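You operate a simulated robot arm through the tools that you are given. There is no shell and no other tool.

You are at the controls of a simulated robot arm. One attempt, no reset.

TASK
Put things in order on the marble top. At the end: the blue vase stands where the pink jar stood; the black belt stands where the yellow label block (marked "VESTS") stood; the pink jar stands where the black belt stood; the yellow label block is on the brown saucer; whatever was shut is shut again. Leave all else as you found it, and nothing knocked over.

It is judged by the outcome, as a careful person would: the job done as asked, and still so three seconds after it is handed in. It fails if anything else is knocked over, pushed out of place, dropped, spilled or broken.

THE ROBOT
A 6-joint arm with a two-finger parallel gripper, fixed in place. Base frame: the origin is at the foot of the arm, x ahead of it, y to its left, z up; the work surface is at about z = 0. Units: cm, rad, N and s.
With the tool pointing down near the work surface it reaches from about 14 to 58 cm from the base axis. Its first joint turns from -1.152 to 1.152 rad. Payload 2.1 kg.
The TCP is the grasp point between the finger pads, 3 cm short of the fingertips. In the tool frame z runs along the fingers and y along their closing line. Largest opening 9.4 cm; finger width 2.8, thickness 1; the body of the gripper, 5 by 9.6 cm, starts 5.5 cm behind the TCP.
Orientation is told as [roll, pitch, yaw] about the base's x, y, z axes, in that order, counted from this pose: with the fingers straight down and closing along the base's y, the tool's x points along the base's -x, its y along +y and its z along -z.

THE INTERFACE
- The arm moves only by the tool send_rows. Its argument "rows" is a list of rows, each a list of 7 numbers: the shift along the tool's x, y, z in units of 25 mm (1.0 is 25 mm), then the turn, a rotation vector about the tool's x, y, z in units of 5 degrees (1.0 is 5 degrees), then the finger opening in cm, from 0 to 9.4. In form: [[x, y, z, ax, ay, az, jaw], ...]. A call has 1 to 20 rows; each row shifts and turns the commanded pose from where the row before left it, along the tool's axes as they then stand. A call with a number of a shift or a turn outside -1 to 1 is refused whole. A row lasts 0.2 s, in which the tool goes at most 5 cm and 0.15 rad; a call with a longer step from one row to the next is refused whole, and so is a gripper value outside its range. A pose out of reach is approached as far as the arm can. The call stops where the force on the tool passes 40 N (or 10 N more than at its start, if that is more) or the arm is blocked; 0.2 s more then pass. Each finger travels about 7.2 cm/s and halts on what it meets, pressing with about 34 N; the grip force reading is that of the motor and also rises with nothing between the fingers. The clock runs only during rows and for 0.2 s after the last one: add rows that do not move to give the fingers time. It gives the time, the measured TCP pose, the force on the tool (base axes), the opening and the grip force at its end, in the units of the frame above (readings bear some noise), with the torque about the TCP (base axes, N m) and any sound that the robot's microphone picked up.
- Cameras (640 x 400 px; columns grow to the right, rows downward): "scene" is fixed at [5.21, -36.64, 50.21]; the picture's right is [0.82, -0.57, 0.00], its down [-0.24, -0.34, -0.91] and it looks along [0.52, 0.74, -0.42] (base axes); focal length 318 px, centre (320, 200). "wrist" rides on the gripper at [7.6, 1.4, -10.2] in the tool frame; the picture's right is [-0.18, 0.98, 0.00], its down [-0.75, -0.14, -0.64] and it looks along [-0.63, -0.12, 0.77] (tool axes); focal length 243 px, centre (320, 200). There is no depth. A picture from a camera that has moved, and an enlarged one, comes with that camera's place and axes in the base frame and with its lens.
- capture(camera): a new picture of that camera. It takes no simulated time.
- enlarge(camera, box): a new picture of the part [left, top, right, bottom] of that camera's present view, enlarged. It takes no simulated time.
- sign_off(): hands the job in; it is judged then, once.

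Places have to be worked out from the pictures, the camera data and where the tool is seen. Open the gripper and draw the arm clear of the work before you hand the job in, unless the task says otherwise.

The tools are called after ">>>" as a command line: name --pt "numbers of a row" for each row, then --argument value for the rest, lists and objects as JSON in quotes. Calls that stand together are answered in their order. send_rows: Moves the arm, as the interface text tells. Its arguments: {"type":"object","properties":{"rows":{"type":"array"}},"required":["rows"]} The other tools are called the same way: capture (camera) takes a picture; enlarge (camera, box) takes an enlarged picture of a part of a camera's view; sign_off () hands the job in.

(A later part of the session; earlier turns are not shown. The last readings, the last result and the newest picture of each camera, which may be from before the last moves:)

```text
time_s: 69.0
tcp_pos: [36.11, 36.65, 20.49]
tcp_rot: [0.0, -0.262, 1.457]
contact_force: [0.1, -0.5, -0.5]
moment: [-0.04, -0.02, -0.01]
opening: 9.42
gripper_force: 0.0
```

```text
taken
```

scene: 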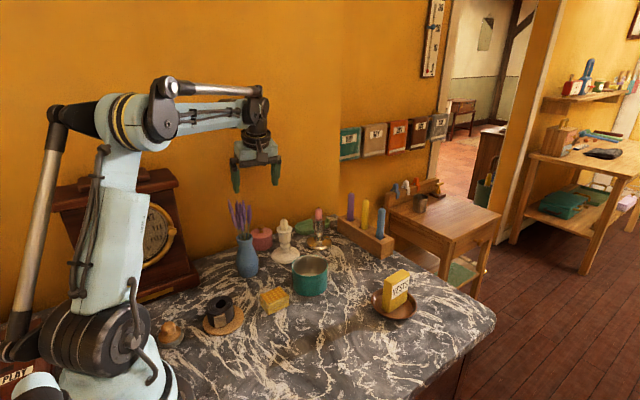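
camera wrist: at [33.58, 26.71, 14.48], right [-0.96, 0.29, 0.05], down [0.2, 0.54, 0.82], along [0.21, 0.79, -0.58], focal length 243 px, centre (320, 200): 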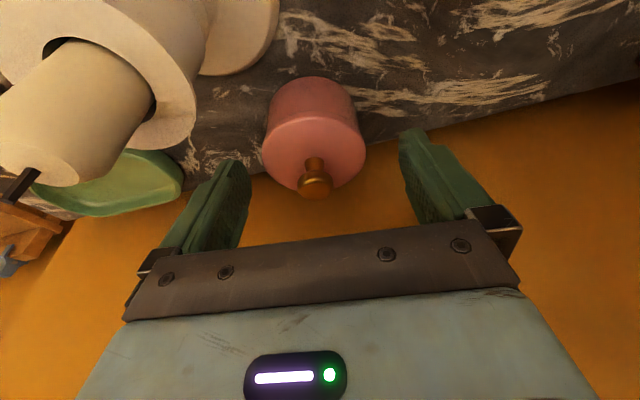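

Clear of the jar. I back off towards (38, 14, 24), staying to the +x side of the lavender.

>>> send_rows --pt "0.3 -0.15 -0.2 0 0 0 9.4" --pt "0.7 -0.3 -0.35 0 0 0 9.4" --pt "0.9 -0.3 -0.4 0 0 0 9.4" --pt "0.95 -0.25 -0.4 0 0 0 9.4" --pt "0.95 -0.2 -0.4 0 0 0 9.4" --pt "0.95 -0.15 -0.4 0 0 0 9.4" --pt "0.95 -0.15 -0.4 0 0 0 9.4" --pt "0.95 -0.13 -0.4 0 0 0 9.4" --pt "0.9 -0.1 -0.4 0 0 0 9.4" --pt "0.7 -0.05 -0.31 0 0 0 9.4" --pt "0 0 0 0 0 0 9.4"

>>> capture --camera "wrist"

>>> enlarge --camera "scene" --box '[220, 190, 290, 290]'

```text
time_s: 71.4
tcp_pos: [38.27, 13.9, 23.88]
tcp_rot: [0.0, -0.261, 1.458]
contact_force: [0.9, -0.2, 0.2]
moment: [-0.01, -0.02, 0.0]
opening: 9.39
gripper_force: 0.0
```

```text
taken
camera wrist: at [35.7, 4.07, 31.98], right [-0.96, 0.29, 0.05], down [0.2, 0.54, 0.82], along [0.21, 0.79, -0.58], focal length 243 px, centre (320, 200)
```

wrist: 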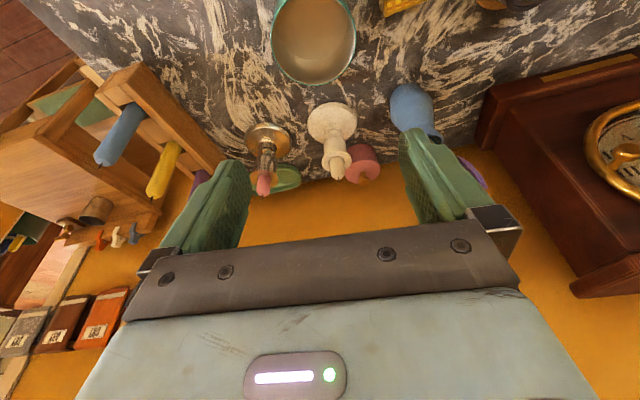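

```text
4.00 times, centred on (255, 240) of scene
camera zoom: at [5.21, -36.64, 50.21], right [0.82, -0.57, 0.0], down [-0.24, -0.34, -0.91], along [0.52, 0.74, -0.42], focal length 1273 px, centre (580, 40)
```

zoom: 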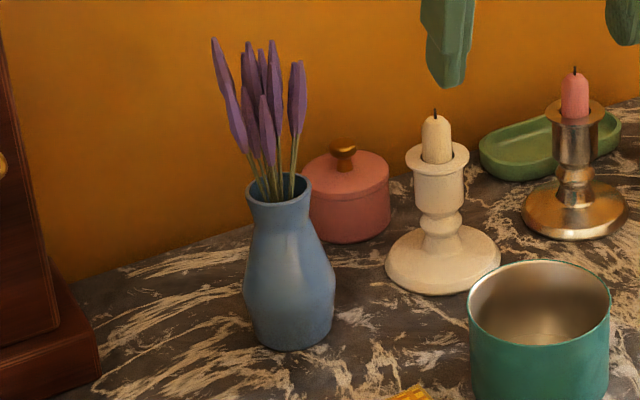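

I now reorient for the vase: turn the heading to about 63° and tilt to 50° from vertical so the gripper body stays clear of the lavender.

>>> send_rows --pt "0 0 0 0.212 0 0.792 9.4" --pt "0 0 0 0.212 0 0.792 9.4" --pt "0 0 0 0.212 0 0.792 9.4" --pt "0 0 0 0.212 0 0.792 9.4" --pt "0 0 0 0.212 0 0.792 9.4" --pt "0 0 0 0 -0.5 0 9.4" --pt "0 0 0 0 -1 0 9.4" --pt "0 0 0 0 -1 0 9.4" --pt "0 0 0 0 -1 0 9.4" --pt "0 0 0 0 -1 0 9.4" --pt "0 0 0 0 -1 0 9.4" --pt "0 0 0 0 -1 0 9.4" --pt "0 0 0 0 -0.5 0 9.4" --pt "0 0 0 0 0 0 9.4"

>>> capture --camera "scene"

>>> capture --camera "wrist"

```text
time_s: 74.4
tcp_pos: [38.21, 13.89, 24.1]
tcp_rot: [-0.001, -0.876, 1.099]
contact_force: [-0.9, 0.3, -0.1]
moment: [-0.05, 0.04, 0.02]
opening: 9.39
gripper_force: 0.1
```

```text
taken
```

scene: 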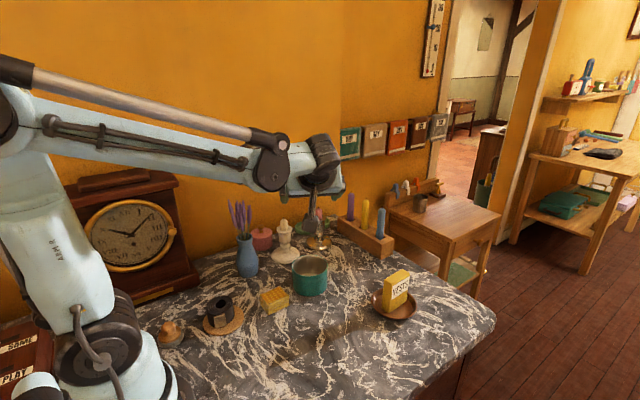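

```text
taken
camera wrist: at [31.12, 3.15, 24.83], right [-0.82, 0.55, 0.14], down [0.12, -0.07, 0.99], along [0.56, 0.83, -0.01], focal length 243 px, centre (320, 200)
```

wrist: 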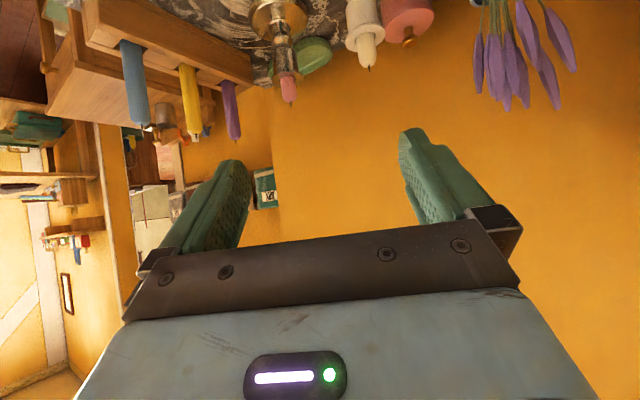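

The orientation is good (tilt 50°, heading 63°). I move to a pre-grasp point 10 cm back from the vase along the tool axis.

>>> send_rows --pt "0.2 0.4 0.1 0 0 0 9.4" --pt "0.45 0.75 0.2 0 0 0 9.4" --pt "0.5 0.85 0.25 0 0 0 9.4" --pt "0.5 0.85 0.28 0 0 0 9.4" --pt "0.5 0.85 0.28 0 0 0 9.4" --pt "0.5 0.85 0.28 0 0 0 9.4" --pt "0.5 0.8 0.28 0 0 0 9.4" --pt "0.42 0.59 0.21 0 0 0 9.4" --pt "0.2 0.3 0.1 0 0 0 9.4" --pt "0 0 0 0 0 0 9.4"

>>> capture --camera "scene"

>>> capture --camera "wrist"

```text
time_s: 76.6
tcp_pos: [23.52, 18.88, 13.81]
tcp_rot: [0.0, -0.873, 1.099]
contact_force: [0.0, -0.8, 0.1]
moment: [0.03, 0.04, 0.01]
opening: 9.38
gripper_force: 0.0
```

```text
taken
```

scene: 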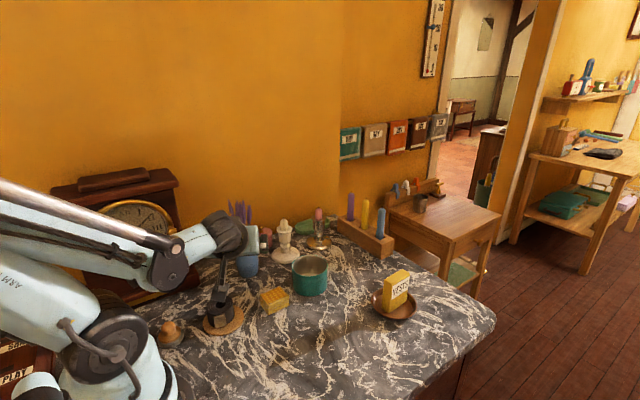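

```text
taken
camera wrist: at [16.36, 8.0, 14.47], right [-0.82, 0.55, 0.14], down [0.12, -0.07, 0.99], along [0.56, 0.83, -0.01], focal length 243 px, centre (320, 200)
```

wrist: 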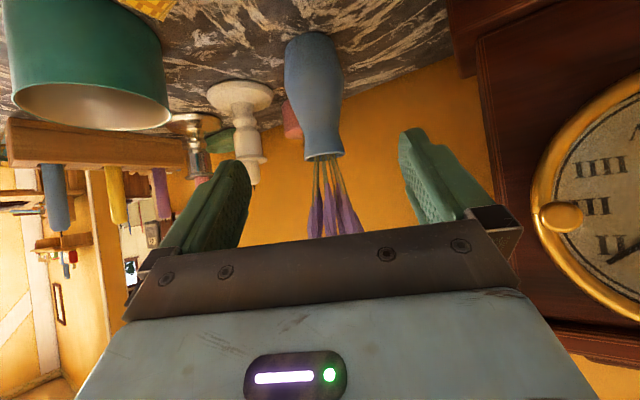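

The vase is nearly on the tool's centre line. I enlarge the wrist view to measure its lateral offset exactly.

>>> enlarge --camera "wrist" --box '[250, 10, 400, 240]'

>>> enlarge --camera "scene" --box '[180, 190, 290, 340]'

```text
1.74 times, centred on (325, 125) of wrist
camera zoom: at [16.36, 8.0, 14.47], right [-0.82, 0.55, 0.14], down [0.12, -0.07, 0.99], along [0.56, 0.83, -0.01], focal length 422 px, centre (311, 330)
```

zoom: 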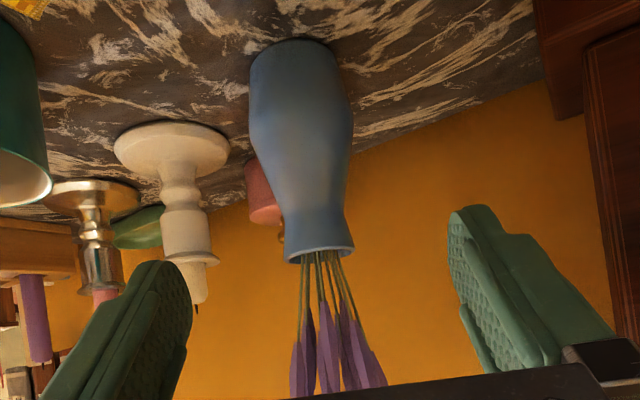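

```text
2.67 times, centred on (235, 265) of scene
camera zoom: at [5.21, -36.64, 50.21], right [0.82, -0.57, 0.0], down [-0.24, -0.34, -0.91], along [0.52, 0.74, -0.42], focal length 849 px, centre (547, 27)
```

zoom: 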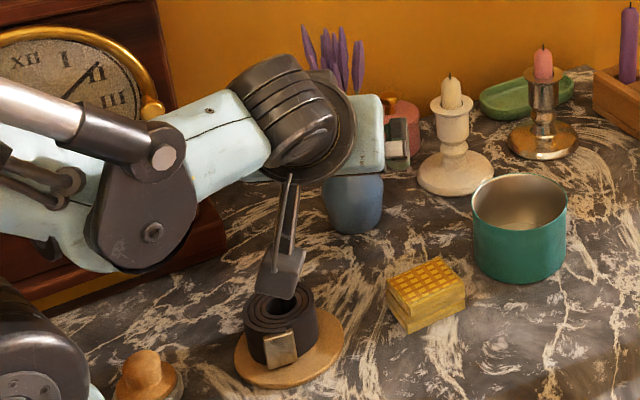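

By this view the vase axis is about 0.2 cm to the tool's -y side. I nudge that and advance 7.5 cm along the tool axis, then check.

>>> send_rows --pt "0 -0.06 0.3 0 0 0 9.4" --pt "0 0 0.5 0 0 0 9.4" --pt "0 0 0.6 0 0 0 9.4" --pt "0 0 0.6 0 0 0 9.4" --pt "0 0 0.5 0 0 0 9.4" --pt "0 0 0.3 0 0 0 9.4" --pt "0 0 0.2 0 0 0 9.4" --pt "0 0 0 0 0 0 9.4"

>>> capture --camera "wrist"

>>> enlarge --camera "scene" --box '[180, 190, 290, 340]'

```text
time_s: 78.4
tcp_pos: [25.92, 23.95, 8.92]
tcp_rot: [-0.001, -0.872, 1.101]
contact_force: [-0.1, -0.2, -0.2]
moment: [0.01, 0.0, 0.0]
opening: 9.42
gripper_force: 0.0
```

```text
taken
camera wrist: at [18.85, 13.2, 9.61], right [-0.82, 0.55, 0.14], down [0.12, -0.07, 0.99], along [0.56, 0.83, -0.01], focal length 243 px, centre (320, 200)
```

wrist: 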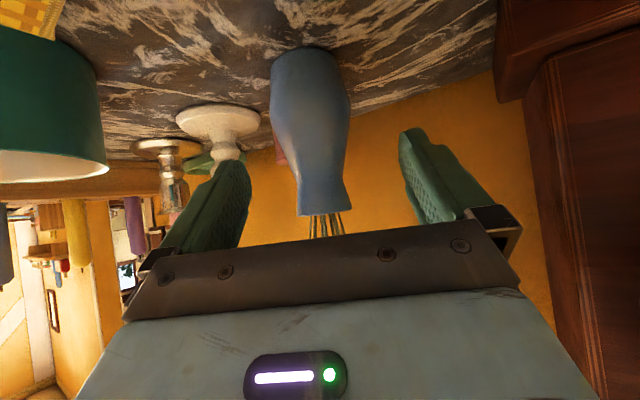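

```text
2.67 times, centred on (235, 265) of scene
camera zoom: at [5.21, -36.64, 50.21], right [0.82, -0.57, 0.0], down [-0.24, -0.34, -0.91], along [0.52, 0.74, -0.42], focal length 849 px, centre (547, 27)
```

zoom: 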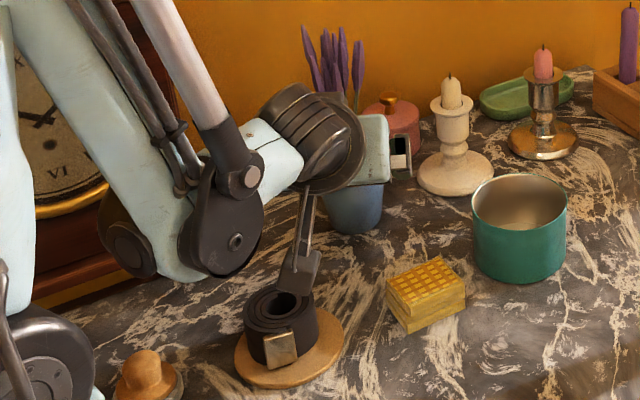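

Clear so far: the housing is about 2 cm over the belt and the lavender is untouched. I enlarge to refine the vase centring before the final advance.

>>> enlarge --camera "wrist" --box '[220, 30, 420, 250]'

```text
1.82 times, centred on (320, 140) of wrist
camera zoom: at [18.85, 13.2, 9.61], right [-0.82, 0.55, 0.14], down [0.12, -0.07, 0.99], along [0.56, 0.83, -0.01], focal length 441 px, centre (320, 309)
```

zoom: 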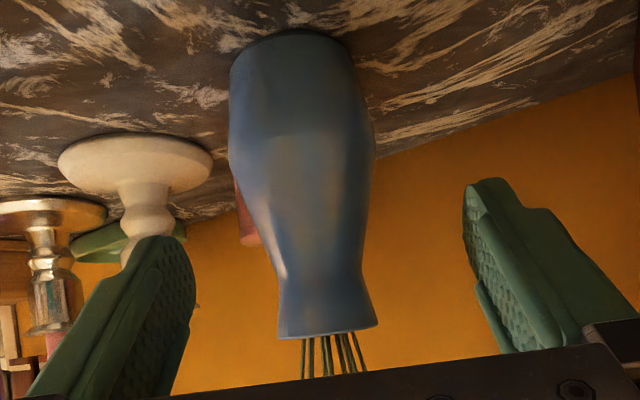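

The vase axis is still about 0.3 cm to -y, roughly at (27.8, 27.1). I correct and advance the last 2.9 cm.

>>> send_rows --pt "0 -0.12 0.1 0 0 0 9.4" --pt "0 0 0.3 0 0 0 9.4" --pt "0 0 0.35 0 0 0 9.4" --pt "0 0 0.3 0 0 0 9.4" --pt "0 0 0.11 0 0 0 9.4" --pt "0 0 0 0 0 0 9.4"

>>> enlarge --camera "wrist" --box '[220, 30, 420, 250]'

>>> enlarge --camera "scene" --box '[180, 190, 290, 340]'

```text
time_s: 79.8
tcp_pos: [27.5, 25.99, 7.56]
tcp_rot: [-0.002, -0.87, 1.098]
contact_force: [0.5, -0.6, -0.3]
moment: [-0.01, 0.04, 0.04]
opening: 9.39
gripper_force: 0.2
out of reach, approached as far as the arm can: row 4
```

```text
1.82 times, centred on (320, 140) of wrist
camera zoom: at [20.38, 15.17, 8.34], right [-0.82, 0.55, 0.14], down [0.12, -0.07, 0.99], along [0.56, 0.83, -0.01], focal length 441 px, centre (320, 309)
```

zoom: 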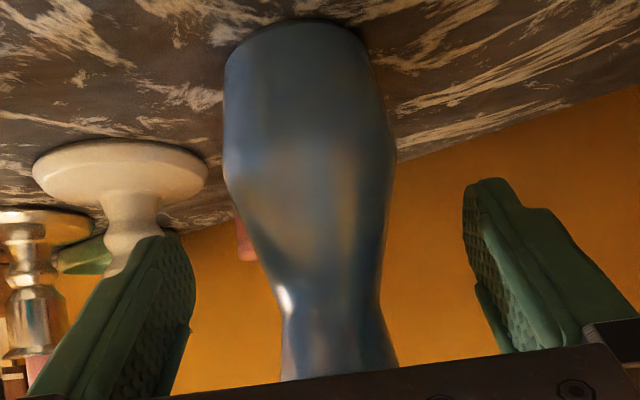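

```text
2.67 times, centred on (235, 265) of scene
camera zoom: at [5.21, -36.64, 50.21], right [0.82, -0.57, 0.0], down [-0.24, -0.34, -0.91], along [0.52, 0.74, -0.42], focal length 849 px, centre (547, 27)
```

zoom: 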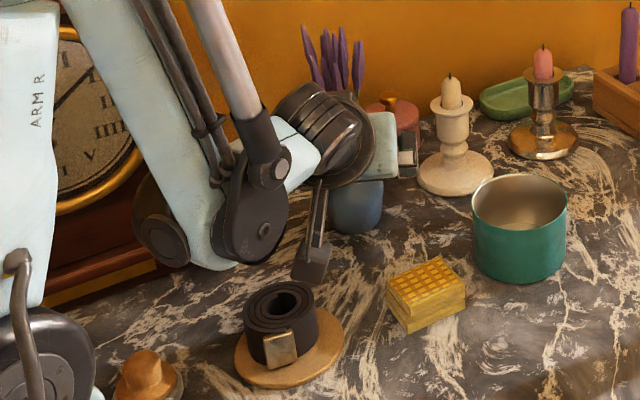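

The arm reached its fold limit: the TCP is at (27.5, 26.0, 7.56), about 0.5 cm higher than asked, but the vase is well centred between the fingers. I raise the command 0.5 cm so it matches what is reachable.

>>> send_rows --pt "-0.154 0 -0.128 0 0 0 9.4" --pt "0 0 0 0 0 0 9.4"

>>> enlarge --camera "wrist" --box '[220, 30, 420, 250]'

```text
time_s: 80.4
tcp_pos: [27.48, 25.93, 7.97]
tcp_rot: [-0.001, -0.872, 1.1]
contact_force: [0.0, 0.6, -0.1]
moment: [0.0, -0.01, 0.01]
opening: 9.38
gripper_force: 0.1
```

```text
1.82 times, centred on (320, 140) of wrist
camera zoom: at [20.35, 15.16, 8.72], right [-0.82, 0.55, 0.14], down [0.12, -0.07, 0.99], along [0.56, 0.83, -0.01], focal length 441 px, centre (320, 309)
```

zoom: 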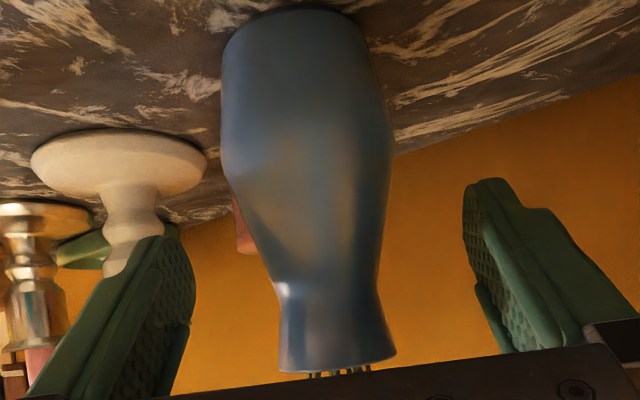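

The command is now in step with the arm at z 7.97. I try to lower by 0.35 cm so the pads grip a little closer to the bulge.

>>> send_rows --pt "0.107 0 0.09 0 0 0 9.4" --pt "0 0 0 0 0 0 9.4"

>>> enlarge --camera "wrist" --box '[220, 30, 420, 250]'

```text
time_s: 81.0
tcp_pos: [27.53, 25.99, 7.71]
tcp_rot: [0.0, -0.873, 1.1]
contact_force: [-0.4, 0.2, -0.8]
moment: [0.0, 0.01, -0.01]
opening: 9.4
gripper_force: 0.1
```

```text
1.82 times, centred on (320, 140) of wrist
camera zoom: at [20.37, 15.24, 8.39], right [-0.82, 0.55, 0.14], down [0.12, -0.07, 0.99], along [0.56, 0.83, -0.01], focal length 441 px, centre (320, 309)
```

zoom: 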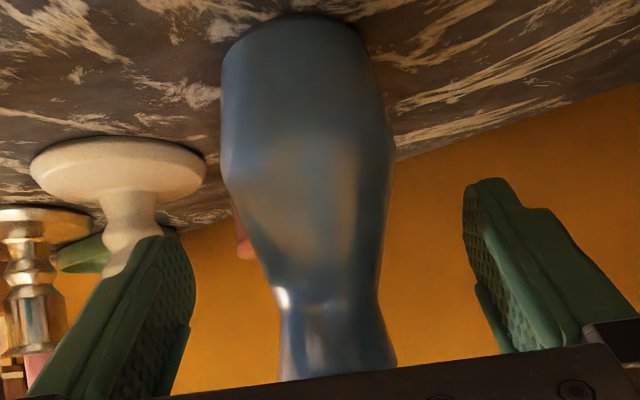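

The vase is centred laterally (offset about 0). I close the fingers gradually onto it.

>>> send_rows --pt "0 0 0 0 0 0 8.4" --pt "0 0 0 0 0 0 7.4" --pt "0 0 0 0 0 0 6.6" --pt "0 0 0 0 0 0 6.2" --pt "0 0 0 0 0 0 5.8" --pt "0 0 0 0 0 0 5.4" --pt "0 0 0 0 0 0 5.0" --pt "0 0 0 0 0 0 4.5" --pt "0 0 0 0 0 0 3" --pt "0 0 0 0 0 0 1" --pt "0 0 0 0 0 0 0" --pt "0 0 0 0 0 0 0"

>>> enlarge --camera "wrist" --box '[220, 30, 420, 250]'

>>> enlarge --camera "scene" --box '[200, 190, 300, 300]'

```text
time_s: 83.6
tcp_pos: [27.53, 26.0, 7.57]
tcp_rot: [0.0, -0.873, 1.101]
contact_force: [-1.0, -1.8, 1.0]
moment: [-0.08, 0.03, 0.01]
opening: 4.98
gripper_force: 34.5
```

```text
1.82 times, centred on (320, 140) of wrist
camera zoom: at [20.36, 15.24, 8.39], right [-0.82, 0.55, 0.14], down [0.12, -0.07, 0.99], along [0.56, 0.83, -0.01], focal length 441 px, centre (320, 309)
```

zoom: 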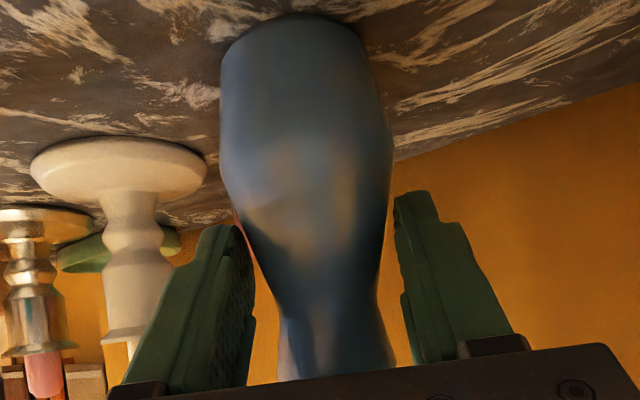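

```text
3.64 times, centred on (250, 245) of scene
camera zoom: at [5.21, -36.64, 50.21], right [0.82, -0.57, 0.0], down [-0.24, -0.34, -0.91], along [0.52, 0.74, -0.42], focal length 1158 px, centre (574, 36)
```

zoom: 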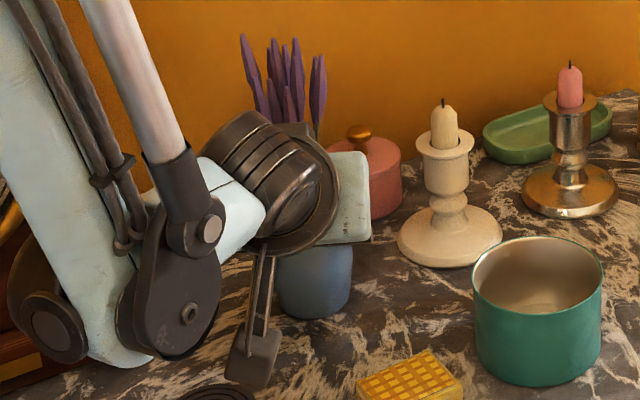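

Gripped at 4.98 cm with the vase still upright. I lift very gently by about 0.8 cm and check that it follows without rotating.

>>> send_rows --pt "-0.03 0 -0.025 0 0 0 0" --pt "-0.06 0 -0.05 0 0 0 0" --pt "-0.08 0 -0.065 0 0 0 0" --pt "-0.08 0 -0.065 0 0 0 0" --pt "0 0 0 0 0 0 0"

>>> enlarge --camera "wrist" --box '[220, 30, 420, 250]'

>>> enlarge --camera "scene" --box '[200, 190, 300, 300]'

```text
time_s: 84.8
tcp_pos: [27.5, 25.98, 8.47]
tcp_rot: [0.0, -0.874, 1.098]
contact_force: [0.4, 0.7, -2.0]
moment: [-0.08, 0.01, -0.01]
opening: 4.93
gripper_force: 33.9
```

```text
1.82 times, centred on (320, 140) of wrist
camera zoom: at [20.34, 15.22, 9.2], right [-0.82, 0.55, 0.14], down [0.12, -0.07, 0.99], along [0.56, 0.83, -0.01], focal length 441 px, centre (320, 309)
```

zoom: 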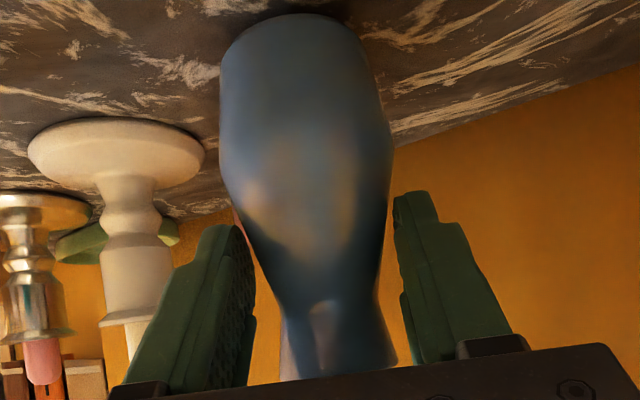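

```text
3.64 times, centred on (250, 245) of scene
camera zoom: at [5.21, -36.64, 50.21], right [0.82, -0.57, 0.0], down [-0.24, -0.34, -0.91], along [0.52, 0.74, -0.42], focal length 1158 px, centre (574, 36)
```

zoom: 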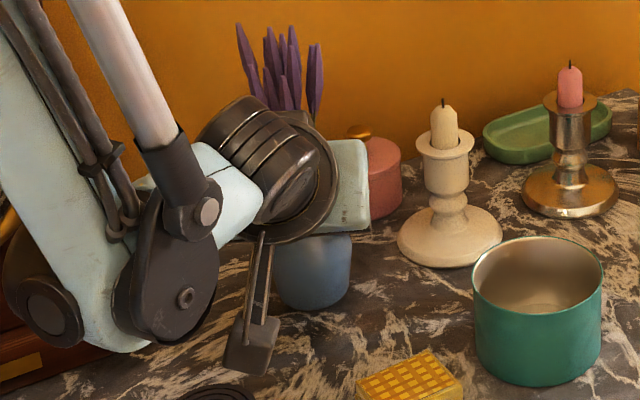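

The vase is off the table and upright, though the opening fell slightly to 4.93. I lift another 1 cm slowly and check for any slip.

>>> send_rows --pt "-0.06 0 -0.05 0 0 0 0" --pt "-0.1 0 -0.083 0 0 0 0" --pt "-0.1 0 -0.083 0 0 0 0" --pt "-0.05 0 -0.042 0 0 0 0" --pt "0 0 0 0 0 0 0"

>>> enlarge --camera "wrist" --box '[220, 30, 420, 250]'

>>> enlarge --camera "scene" --box '[200, 190, 300, 300]'

```text
time_s: 86.0
tcp_pos: [27.39, 26.07, 9.4]
tcp_rot: [-0.002, -0.873, 1.099]
contact_force: [-0.1, -0.2, -3.0]
moment: [-0.06, 0.01, 0.04]
opening: 4.93
gripper_force: 33.9
```

```text
1.82 times, centred on (320, 140) of wrist
camera zoom: at [20.31, 15.22, 10.22], right [-0.82, 0.55, 0.14], down [0.12, -0.07, 0.99], along [0.56, 0.83, -0.01], focal length 441 px, centre (320, 309)
```

zoom: 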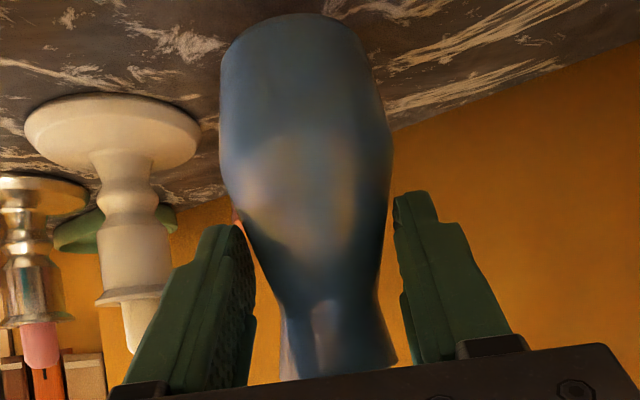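

```text
3.64 times, centred on (250, 245) of scene
camera zoom: at [5.21, -36.64, 50.21], right [0.82, -0.57, 0.0], down [-0.24, -0.34, -0.91], along [0.52, 0.74, -0.42], focal length 1158 px, centre (574, 36)
```

zoom: 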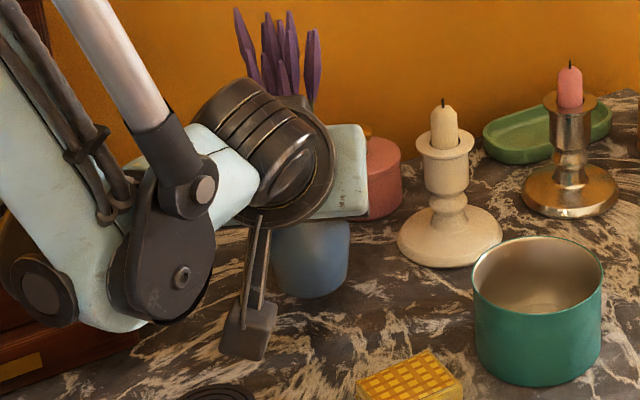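

The vase is held steadily (opening unchanged, orientation unchanged). I raise it smoothly to about z 20 before carrying it.

>>> send_rows --pt "-0.1 0 -0.083 0 0 0 0" --pt "-0.2 0 -0.167 0 0 0 0" --pt "-0.3 0 -0.25 0 0 0 0" --pt "-0.35 0 -0.29 0 0 0 0" --pt "-0.35 0 -0.29 0 0 0 0" --pt "-0.35 0 -0.29 0 0 0 0" --pt "-0.35 0 -0.29 0 0 0 0" --pt "-0.35 0 -0.29 0 0 0 0" --pt "-0.35 0 -0.29 0 0 0 0" --pt "-0.3 0 -0.25 0 0 0 0" --pt "-0.2 0 -0.167 0 0 0 0" --pt "-0.1 0 -0.083 0 0 0 0" --pt "0 0 0 0 0 0 0"

>>> capture --camera "scene"

>>> enlarge --camera "wrist" --box '[220, 30, 420, 250]'

```text
time_s: 88.8
tcp_pos: [27.71, 25.88, 20.21]
tcp_rot: [0.0, -0.873, 1.101]
contact_force: [0.4, -0.1, -2.2]
moment: [-0.02, 0.01, 0.01]
opening: 4.81
gripper_force: 34.1
```

```text
taken
```

scene: 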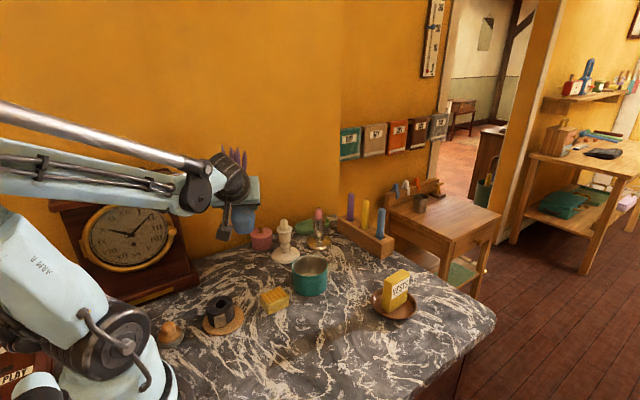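

```text
1.82 times, centred on (320, 140) of wrist
camera zoom: at [20.48, 15.17, 20.9], right [-0.82, 0.55, 0.14], down [0.12, -0.07, 0.99], along [0.56, 0.83, -0.01], focal length 441 px, centre (320, 309)
```

zoom: 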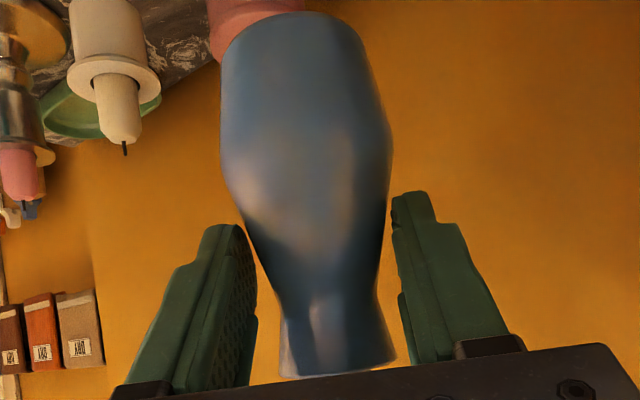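

The opening crept down slightly (4.81), so the vase is sliding a few millimetres on its cone; I should park it soon and regrip lower. I carry it smoothly towards the open marble at about (38, 1.5).

>>> send_rows --pt "0.125 -0.156 -0.078 0 0 0 0" --pt "0.25 -0.313 -0.157 0 0 0 0" --pt "0.376 -0.469 -0.235 0 0 0 0" --pt "0.418 -0.521 -0.261 0 0 0 0" --pt "0.418 -0.521 -0.261 0 0 0 0" --pt "0.418 -0.521 -0.261 0 0 0 0" --pt "0.418 -0.521 -0.261 0 0 0 0" --pt "0.418 -0.521 -0.261 0 0 0 0" --pt "0.418 -0.521 -0.261 0 0 0 0" --pt "0.418 -0.521 -0.261 0 0 0 0" --pt "0.418 -0.521 -0.261 0 0 0 0" --pt "0.418 -0.521 -0.261 0 0 0 0" --pt "0.418 -0.521 -0.261 0 0 0 0" --pt "0.418 -0.521 -0.261 0 0 0 0" --pt "0.418 -0.521 -0.261 0 0 0 0" --pt "0.376 -0.469 -0.235 0 0 0 0" --pt "0.25 -0.313 -0.157 0 0 0 0" --pt "0.125 -0.156 -0.078 0 0 0 0"

>>> capture --camera "scene"

>>> enlarge --camera "wrist" --box '[220, 30, 420, 250]'

```text
time_s: 92.6
tcp_pos: [37.46, 0.64, 14.31]
tcp_rot: [0.0, -0.873, 1.1]
contact_force: [-0.6, 0.4, -1.5]
moment: [-0.05, 0.05, 0.03]
opening: 4.59
gripper_force: 34.6
```

```text
taken
```

scene: 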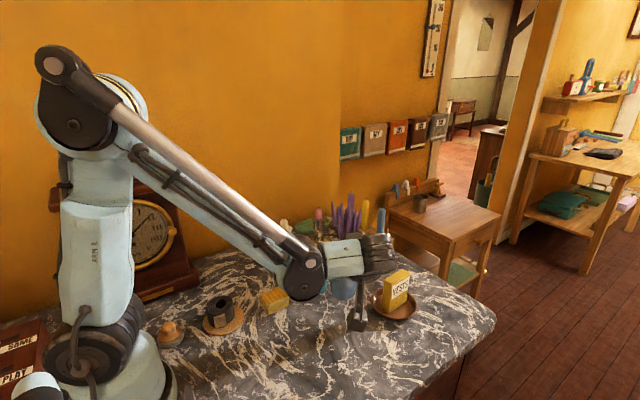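

```text
1.82 times, centred on (320, 140) of wrist
camera zoom: at [30.35, -10.13, 15.04], right [-0.82, 0.55, 0.14], down [0.12, -0.07, 0.99], along [0.56, 0.83, -0.01], focal length 441 px, centre (320, 309)
```

zoom: 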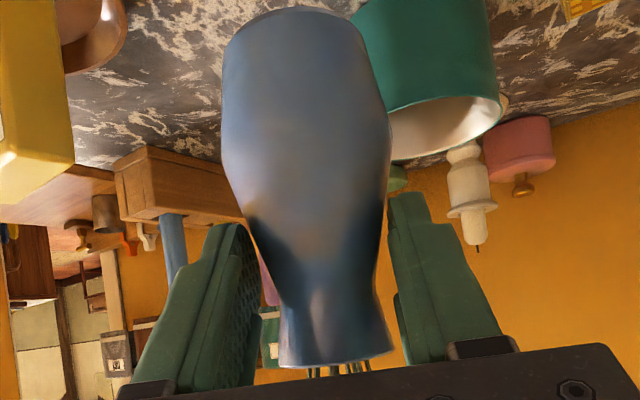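

The slide continues slowly (4.59), so I set the vase down now: descend at once to just above the table.

>>> send_rows --pt "0.15 0 0.125 0 0 0 0" --pt "0.27 0 0.224 0 0 0 0" --pt "0.27 0 0.224 0 0 0 0" --pt "0.27 0 0.224 0 0 0 0" --pt "0.27 0 0.224 0 0 0 0" --pt "0.25 0 0.208 0 0 0 0" --pt "0.13 0 0.108 0 0 0 0"

>>> enlarge --camera "scene" --box '[280, 190, 420, 330]'

>>> enlarge --camera "wrist" --box '[220, 0, 420, 250]'

```text
time_s: 94.2
tcp_pos: [37.19, 0.58, 8.85]
tcp_rot: [0.0, -0.873, 1.1]
contact_force: [-0.4, 0.4, -2.4]
moment: [-0.08, 0.02, 0.02]
opening: 4.53
gripper_force: 33.8
```

```text
2.86 times, centred on (350, 260) of scene
camera zoom: at [5.21, -36.64, 50.21], right [0.82, -0.57, 0.0], down [-0.24, -0.34, -0.91], along [0.52, 0.74, -0.42], focal length 910 px, centre (234, 29)
```

zoom: 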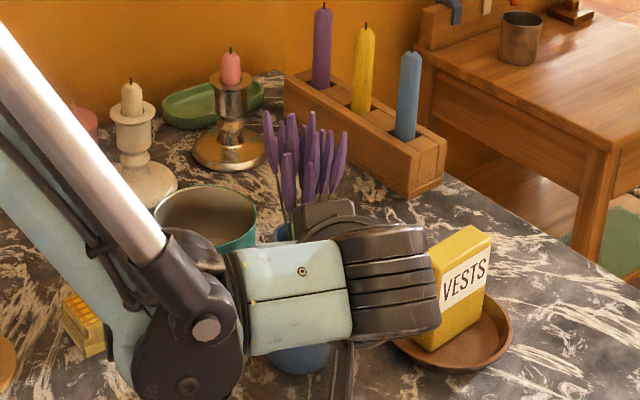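

```text
1.60 times, centred on (320, 125) of wrist
camera zoom: at [30.17, -10.2, 9.74], right [-0.82, 0.55, 0.14], down [0.12, -0.07, 0.99], along [0.56, 0.83, -0.01], focal length 388 px, centre (320, 320)
```

zoom: 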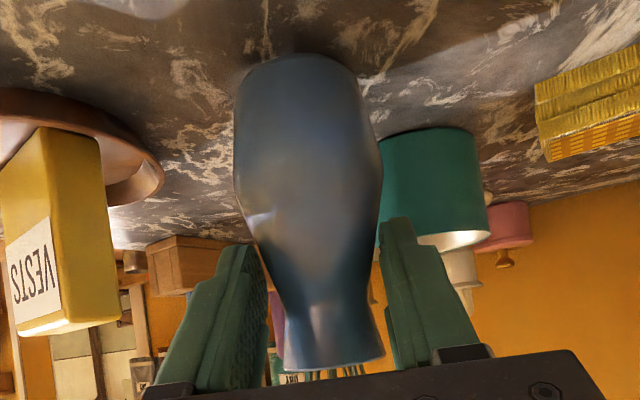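

About 0.7 cm left. I descend in small steps until the table takes the weight.

>>> send_rows --pt "0.077 0 0.064 0 0 0 0" --pt "0.046 0 0.038 0 0 0 0" --pt "0.031 0 0.026 0 0 0 0"

>>> send_rows --pt "0.031 0 0.026 0 0 0 0" --pt "0 0 0 0 0 0 0"

```text
time_s: 95.0
tcp_pos: [37.21, 0.69, 8.47]
tcp_rot: [0.0, -0.873, 1.1]
contact_force: [0.3, -0.9, -2.5]
moment: [-0.07, 0.05, 0.01]
opening: 4.53
gripper_force: 34.2
```

```text
time_s: 95.6
tcp_pos: [37.29, 0.62, 8.32]
tcp_rot: [-0.001, -0.872, 1.1]
contact_force: [-0.4, -0.5, -3.5]
moment: [-0.03, 0.03, -0.01]
opening: 4.56
gripper_force: 33.8
```

Still hanging (about -3 N). I keep stepping down gently.

>>> send_rows --pt "0.031 0 0.026 0 0 0 0" --pt "0 0 0 0 0 0 0"

>>> send_rows --pt "0.031 0 0.026 0 0 0 0" --pt "0 0 0 0 0 0 0"

>>> send_rows --pt "0.025 0 0.02 0 0 0 0" --pt "0 0 0 0 0 0 0"

```text
time_s: 96.2
tcp_pos: [37.27, 0.64, 8.2]
tcp_rot: [0.0, -0.872, 1.098]
contact_force: [0.8, -0.2, -3.2]
moment: [-0.05, 0.04, 0.02]
opening: 4.52
gripper_force: 34.0
```

```text
time_s: 96.8
tcp_pos: [37.22, 0.66, 8.15]
tcp_rot: [0.0, -0.872, 1.098]
contact_force: [-1.2, -1.4, 0.7]
moment: [-0.01, 0.05, 0.05]
opening: 4.53
gripper_force: 33.9
```

```text
time_s: 97.4
tcp_pos: [37.27, 0.57, 8.15]
tcp_rot: [0.002, -0.876, 1.097]
contact_force: [-7.8, -5.9, 20.8]
moment: [0.1, 0.34, 0.11]
opening: 4.49
gripper_force: 34.6
```

Contact: the last step pressed about 20 N. I back off 0.1 cm to relieve it and look at whether the vase stands flat.

>>> send_rows --pt "-0.025 0 -0.02 0 0 0 0" --pt "0 0 0 0 0 0 0"

>>> enlarge --camera "wrist" --box '[220, 0, 420, 250]'

>>> enlarge --camera "scene" --box '[300, 200, 420, 330]'

```text
time_s: 98.0
tcp_pos: [37.37, 0.62, 8.21]
tcp_rot: [-0.002, -0.875, 1.102]
contact_force: [-4.4, 2.6, 11.3]
moment: [0.61, 0.03, 0.21]
opening: 4.49
gripper_force: 34.3
```

```text
1.60 times, centred on (320, 125) of wrist
camera zoom: at [30.27, -10.18, 8.89], right [-0.82, 0.55, 0.14], down [0.12, -0.07, 0.99], along [0.56, 0.83, -0.01], focal length 388 px, centre (320, 320)
```

zoom: 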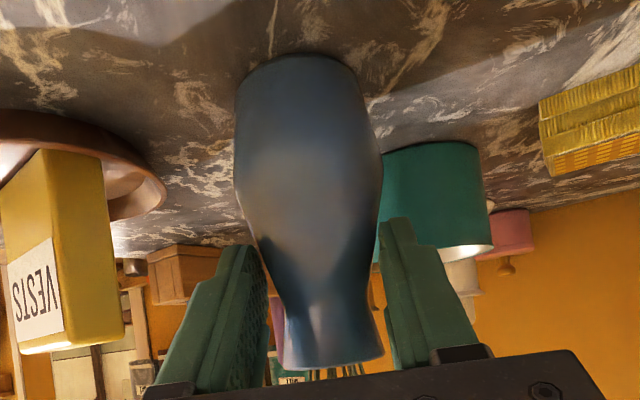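

```text
3.08 times, centred on (360, 265) of scene
camera zoom: at [5.21, -36.64, 50.21], right [0.82, -0.57, 0.0], down [-0.24, -0.34, -0.91], along [0.52, 0.74, -0.42], focal length 979 px, centre (197, 0)
```

zoom: 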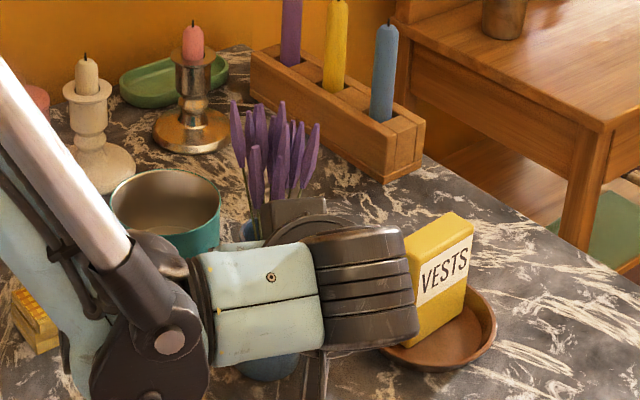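

Still about 11 N with a small moment. I back off slightly more and then open the fingers slowly so the vase settles flat.

>>> send_rows --pt "-0.018 0 -0.015 0 0 0 0" --pt "0 0 0 0 0 0 0"

>>> send_rows --pt "0 0 0 0 0 0 4.4" --pt "0 0 0 0 0 0 4.7" --pt "0 0 0 0 0 0 5.0" --pt "0 0 0 0 0 0 5.4" --pt "0 0 0 0 0 0 5.9" --pt "0 0 0 0 0 0 6.5" --pt "0 0 0 0 0 0 7.2" --pt "0 0 0 0 0 0 7.2"

>>> enlarge --camera "wrist" --box '[220, 0, 420, 250]'

>>> enlarge --camera "scene" --box '[300, 200, 420, 330]'

```text
time_s: 98.6
tcp_pos: [37.4, 0.44, 8.14]
tcp_rot: [-0.001, -0.871, 1.1]
contact_force: [1.0, 0.4, 0.4]
moment: [0.13, -0.13, 0.0]
opening: 4.47
gripper_force: 34.2
```

```text
time_s: 100.4
tcp_pos: [37.3, 0.52, 8.11]
tcp_rot: [-0.001, -0.872, 1.1]
contact_force: [-0.6, 0.2, 0.1]
moment: [-0.01, 0.0, 0.02]
opening: 7.19
gripper_force: 0.1
```

```text
1.60 times, centred on (320, 125) of wrist
camera zoom: at [30.25, -10.28, 8.94], right [-0.82, 0.55, 0.14], down [0.12, -0.07, 0.99], along [0.56, 0.83, -0.01], focal length 388 px, centre (320, 320)
```

zoom: 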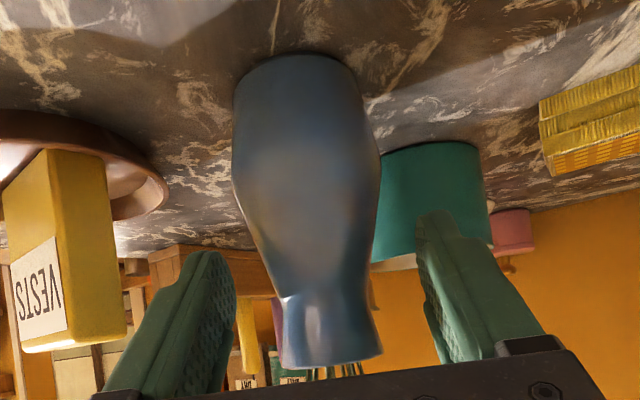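

```text
3.08 times, centred on (360, 265) of scene
camera zoom: at [5.21, -36.64, 50.21], right [0.82, -0.57, 0.0], down [-0.24, -0.34, -0.91], along [0.52, 0.74, -0.42], focal length 979 px, centre (197, 0)
```

zoom: 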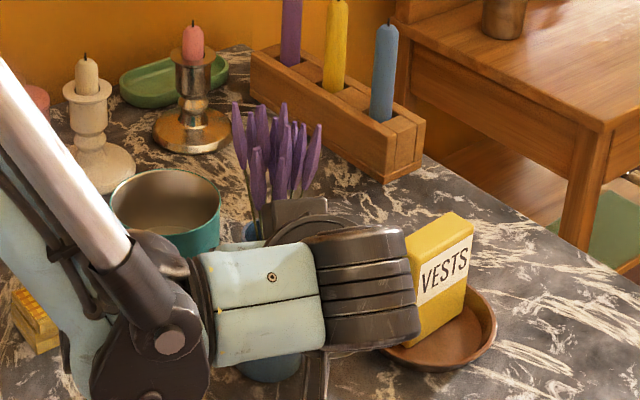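

The vase stands free and upright at its parking spot. I withdraw along the tool axis, then view it.

>>> send_rows --pt "0 0 0 0 0 0 8.4" --pt "0 0 -0.2 0 0 0 9.4" --pt "0 0 -0.4 0 0 0 9.4" --pt "0 0 -0.7 0 0 0 9.4" --pt "0 0 -0.8 0 0 0 9.4" --pt "0 0 -0.8 0 0 0 9.4" --pt "0 0 -0.8 0 0 0 9.4" --pt "0 0 -0.6 0 0 0 9.4" --pt "0 0 -0.3 0 0 0 9.4" --pt "0 0 0 0 0 0 9.4"

>>> capture --camera "wrist"

>>> capture --camera "scene"

```text
time_s: 102.6
tcp_pos: [33.19, -7.21, 15.66]
tcp_rot: [0.0, -0.873, 1.1]
contact_force: [0.8, 0.5, -0.4]
moment: [0.02, 0.0, -0.03]
opening: 9.41
gripper_force: 0.0
```

```text
taken
camera wrist: at [26.07, -18.05, 16.37], right [-0.82, 0.55, 0.14], down [0.12, -0.07, 0.99], along [0.56, 0.83, -0.01], focal length 243 px, centre (320, 200)
```

wrist: 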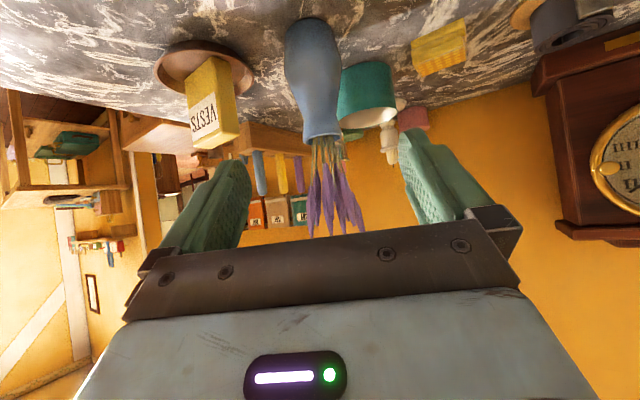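

```text
taken
```

scene: 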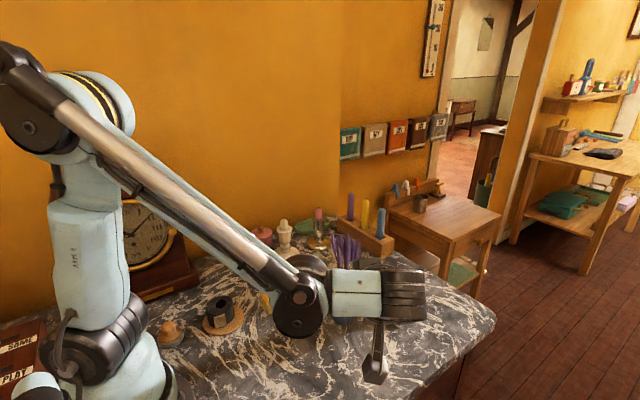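

The parked vase stands at about (38, 1.6), clear of everything. I rise, then tilt back to 15° for the jar.

>>> send_rows --pt "-0.3 0 -0.25 0 0 0 9.4" --pt "-0.6 0 -0.5 0 0 0 9.4" --pt "-0.7 0 -0.58 0 0 0 9.4" --pt "-0.7 0 -0.58 0 0 0 9.4" --pt "-0.7 0 -0.58 0 0 0 9.4" --pt "-0.6 0 -0.5 0 0 0 9.4" --pt "-0.24 0 -0.21 0 0 0 9.4" --pt "0 0 0 0 0.5 0 9.4" --pt "0 0 0 0 1 0 9.4" --pt "0 0 0 0 1 0 9.4" --pt "0 0 0 0 1 0 9.4" --pt "0 0 0 0 1 0 9.4" --pt "0 0 0 0 1 0 9.4" --pt "0 0 0 0 1 0 9.4" --pt "0 0 0 0 0.5 0 9.4" --pt "0 0 0 0 0 0 9.4"

>>> capture --camera "scene"

```text
time_s: 106.0
tcp_pos: [33.37, -7.13, 28.24]
tcp_rot: [0.0, -0.263, 1.099]
contact_force: [0.1, 0.1, -0.7]
moment: [0.04, -0.02, 0.04]
opening: 9.39
gripper_force: 0.1
```

```text
taken
```

scene: 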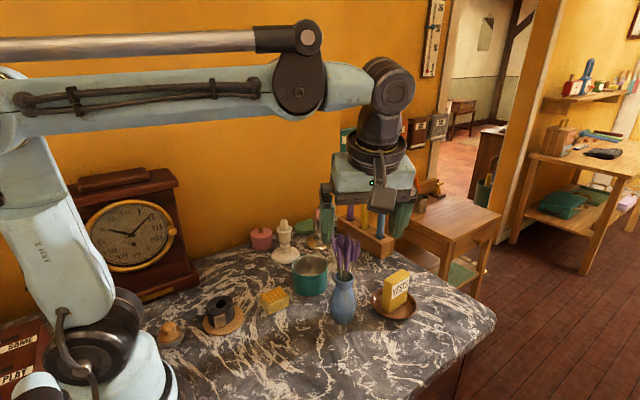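

Vase and block stand well. I rotate the heading to about 83° and travel back over towards the jar.

>>> send_rows --pt "0 0 0 -0.212 0 -0.792 9.4" --pt "0 0 0 -0.212 0 -0.792 9.4" --pt "0 0 0 -0.212 0 -0.792 9.4" --pt "0 0 0 -0.212 0 -0.792 9.4" --pt "0 0 0 -0.212 0 -0.792 9.4" --pt "0 0 0 0 0 0 9.4"

>>> send_rows --pt "-0.4 0 0.1 0 0 0 9.4" --pt "-0.8 0.05 0.3 0 0 0 9.4" --pt "-0.9 0.05 0.35 0 0 0 9.4" --pt "-0.95 0.05 0.4 0 0 0 9.4" --pt "-0.95 0.05 0.4 0 0 0 9.4" --pt "-0.95 0.05 0.4 0 0 0 9.4" --pt "-0.95 0.05 0.4 0 0 0 9.4" --pt "-0.95 0.05 0.4 0 0 0 9.4" --pt "-0.95 0.05 0.4 0 0 0 9.4" --pt "-0.95 0.05 0.4 0 0 0 9.4" --pt "-0.95 0.05 0.4 0 0 0 9.4" --pt "-0.95 0.05 0.4 0 0 0 9.4" --pt "-0.95 0.05 0.4 0 0 0 9.4" --pt "-0.95 0.05 0.4 0 0 0 9.4" --pt "-0.95 0.05 0.4 0 0 0 9.4" --pt "-0.95 0.05 0.4 0 0 0 9.4" --pt "-0.9 0.03 0.4 0 0 0 9.4" --pt "-0.6 0 0.3 0 0 0 9.4" --pt "-0.35 0 0.2 0 0 0 9.4" --pt "0 0 0 0 0 0 9.4"

>>> capture --camera "scene"

>>> capture --camera "wrist"

```text
time_s: 107.4
tcp_pos: [33.39, -7.12, 28.15]
tcp_rot: [0.001, -0.262, 1.459]
contact_force: [0.2, -0.2, 0.9]
moment: [0.01, 0.04, 0.0]
opening: 9.39
gripper_force: 0.1
```

```text
time_s: 111.6
tcp_pos: [36.41, 36.54, 22.14]
tcp_rot: [-0.001, -0.262, 1.459]
contact_force: [-0.3, 0.2, 0.3]
moment: [0.03, 0.0, -0.03]
opening: 9.39
gripper_force: 0.1
```

```text
taken
```

scene: 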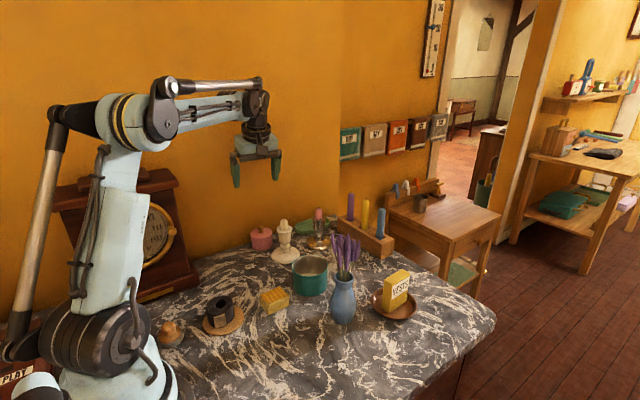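

```text
taken
camera wrist: at [33.82, 26.72, 29.99], right [-0.96, 0.29, 0.05], down [0.2, 0.54, 0.82], along [0.21, 0.79, -0.58], focal length 243 px, centre (320, 200)
```

wrist: 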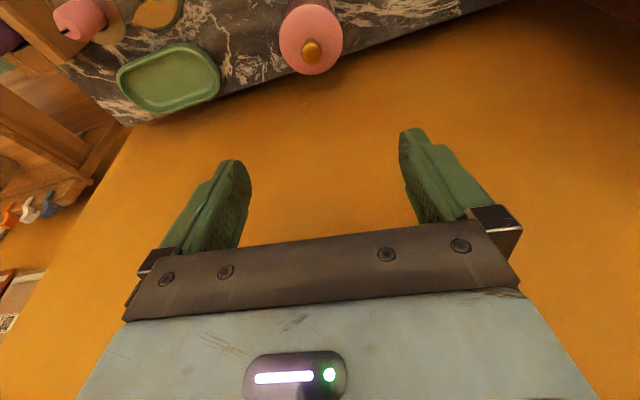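

The jar is now unobstructed. I zoom in on it to fix its place precisely before picking it up.

>>> enlarge --camera "scene" --box '[235, 215, 315, 275]'

>>> enlarge --camera "wrist" --box '[250, 0, 370, 90]'

```text
6.67 times, centred on (275, 245) of scene
camera zoom: at [5.21, -36.64, 50.21], right [0.82, -0.57, 0.0], down [-0.24, -0.34, -0.91], along [0.52, 0.74, -0.42], focal length 2122 px, centre (620, -100)
```

zoom: 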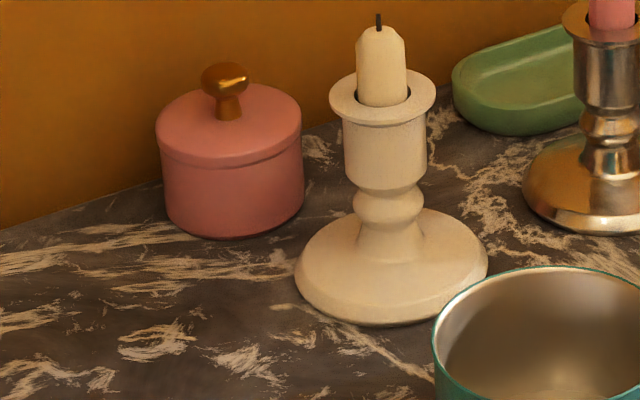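

```text
4.44 times, centred on (310, 45) of wrist
camera zoom: at [33.82, 26.72, 29.99], right [-0.96, 0.29, 0.05], down [0.2, 0.54, 0.82], along [0.21, 0.79, -0.58], focal length 1078 px, centre (364, 889)
```

zoom: 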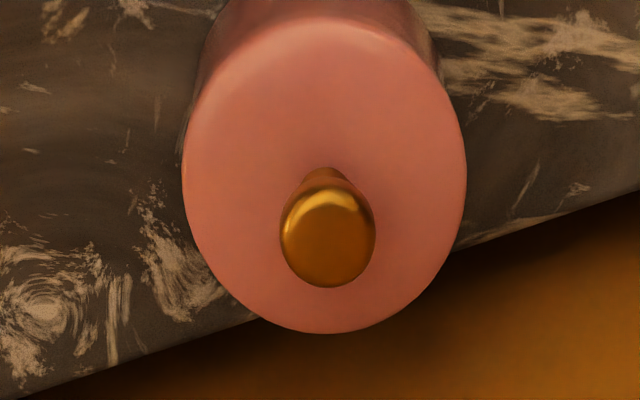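

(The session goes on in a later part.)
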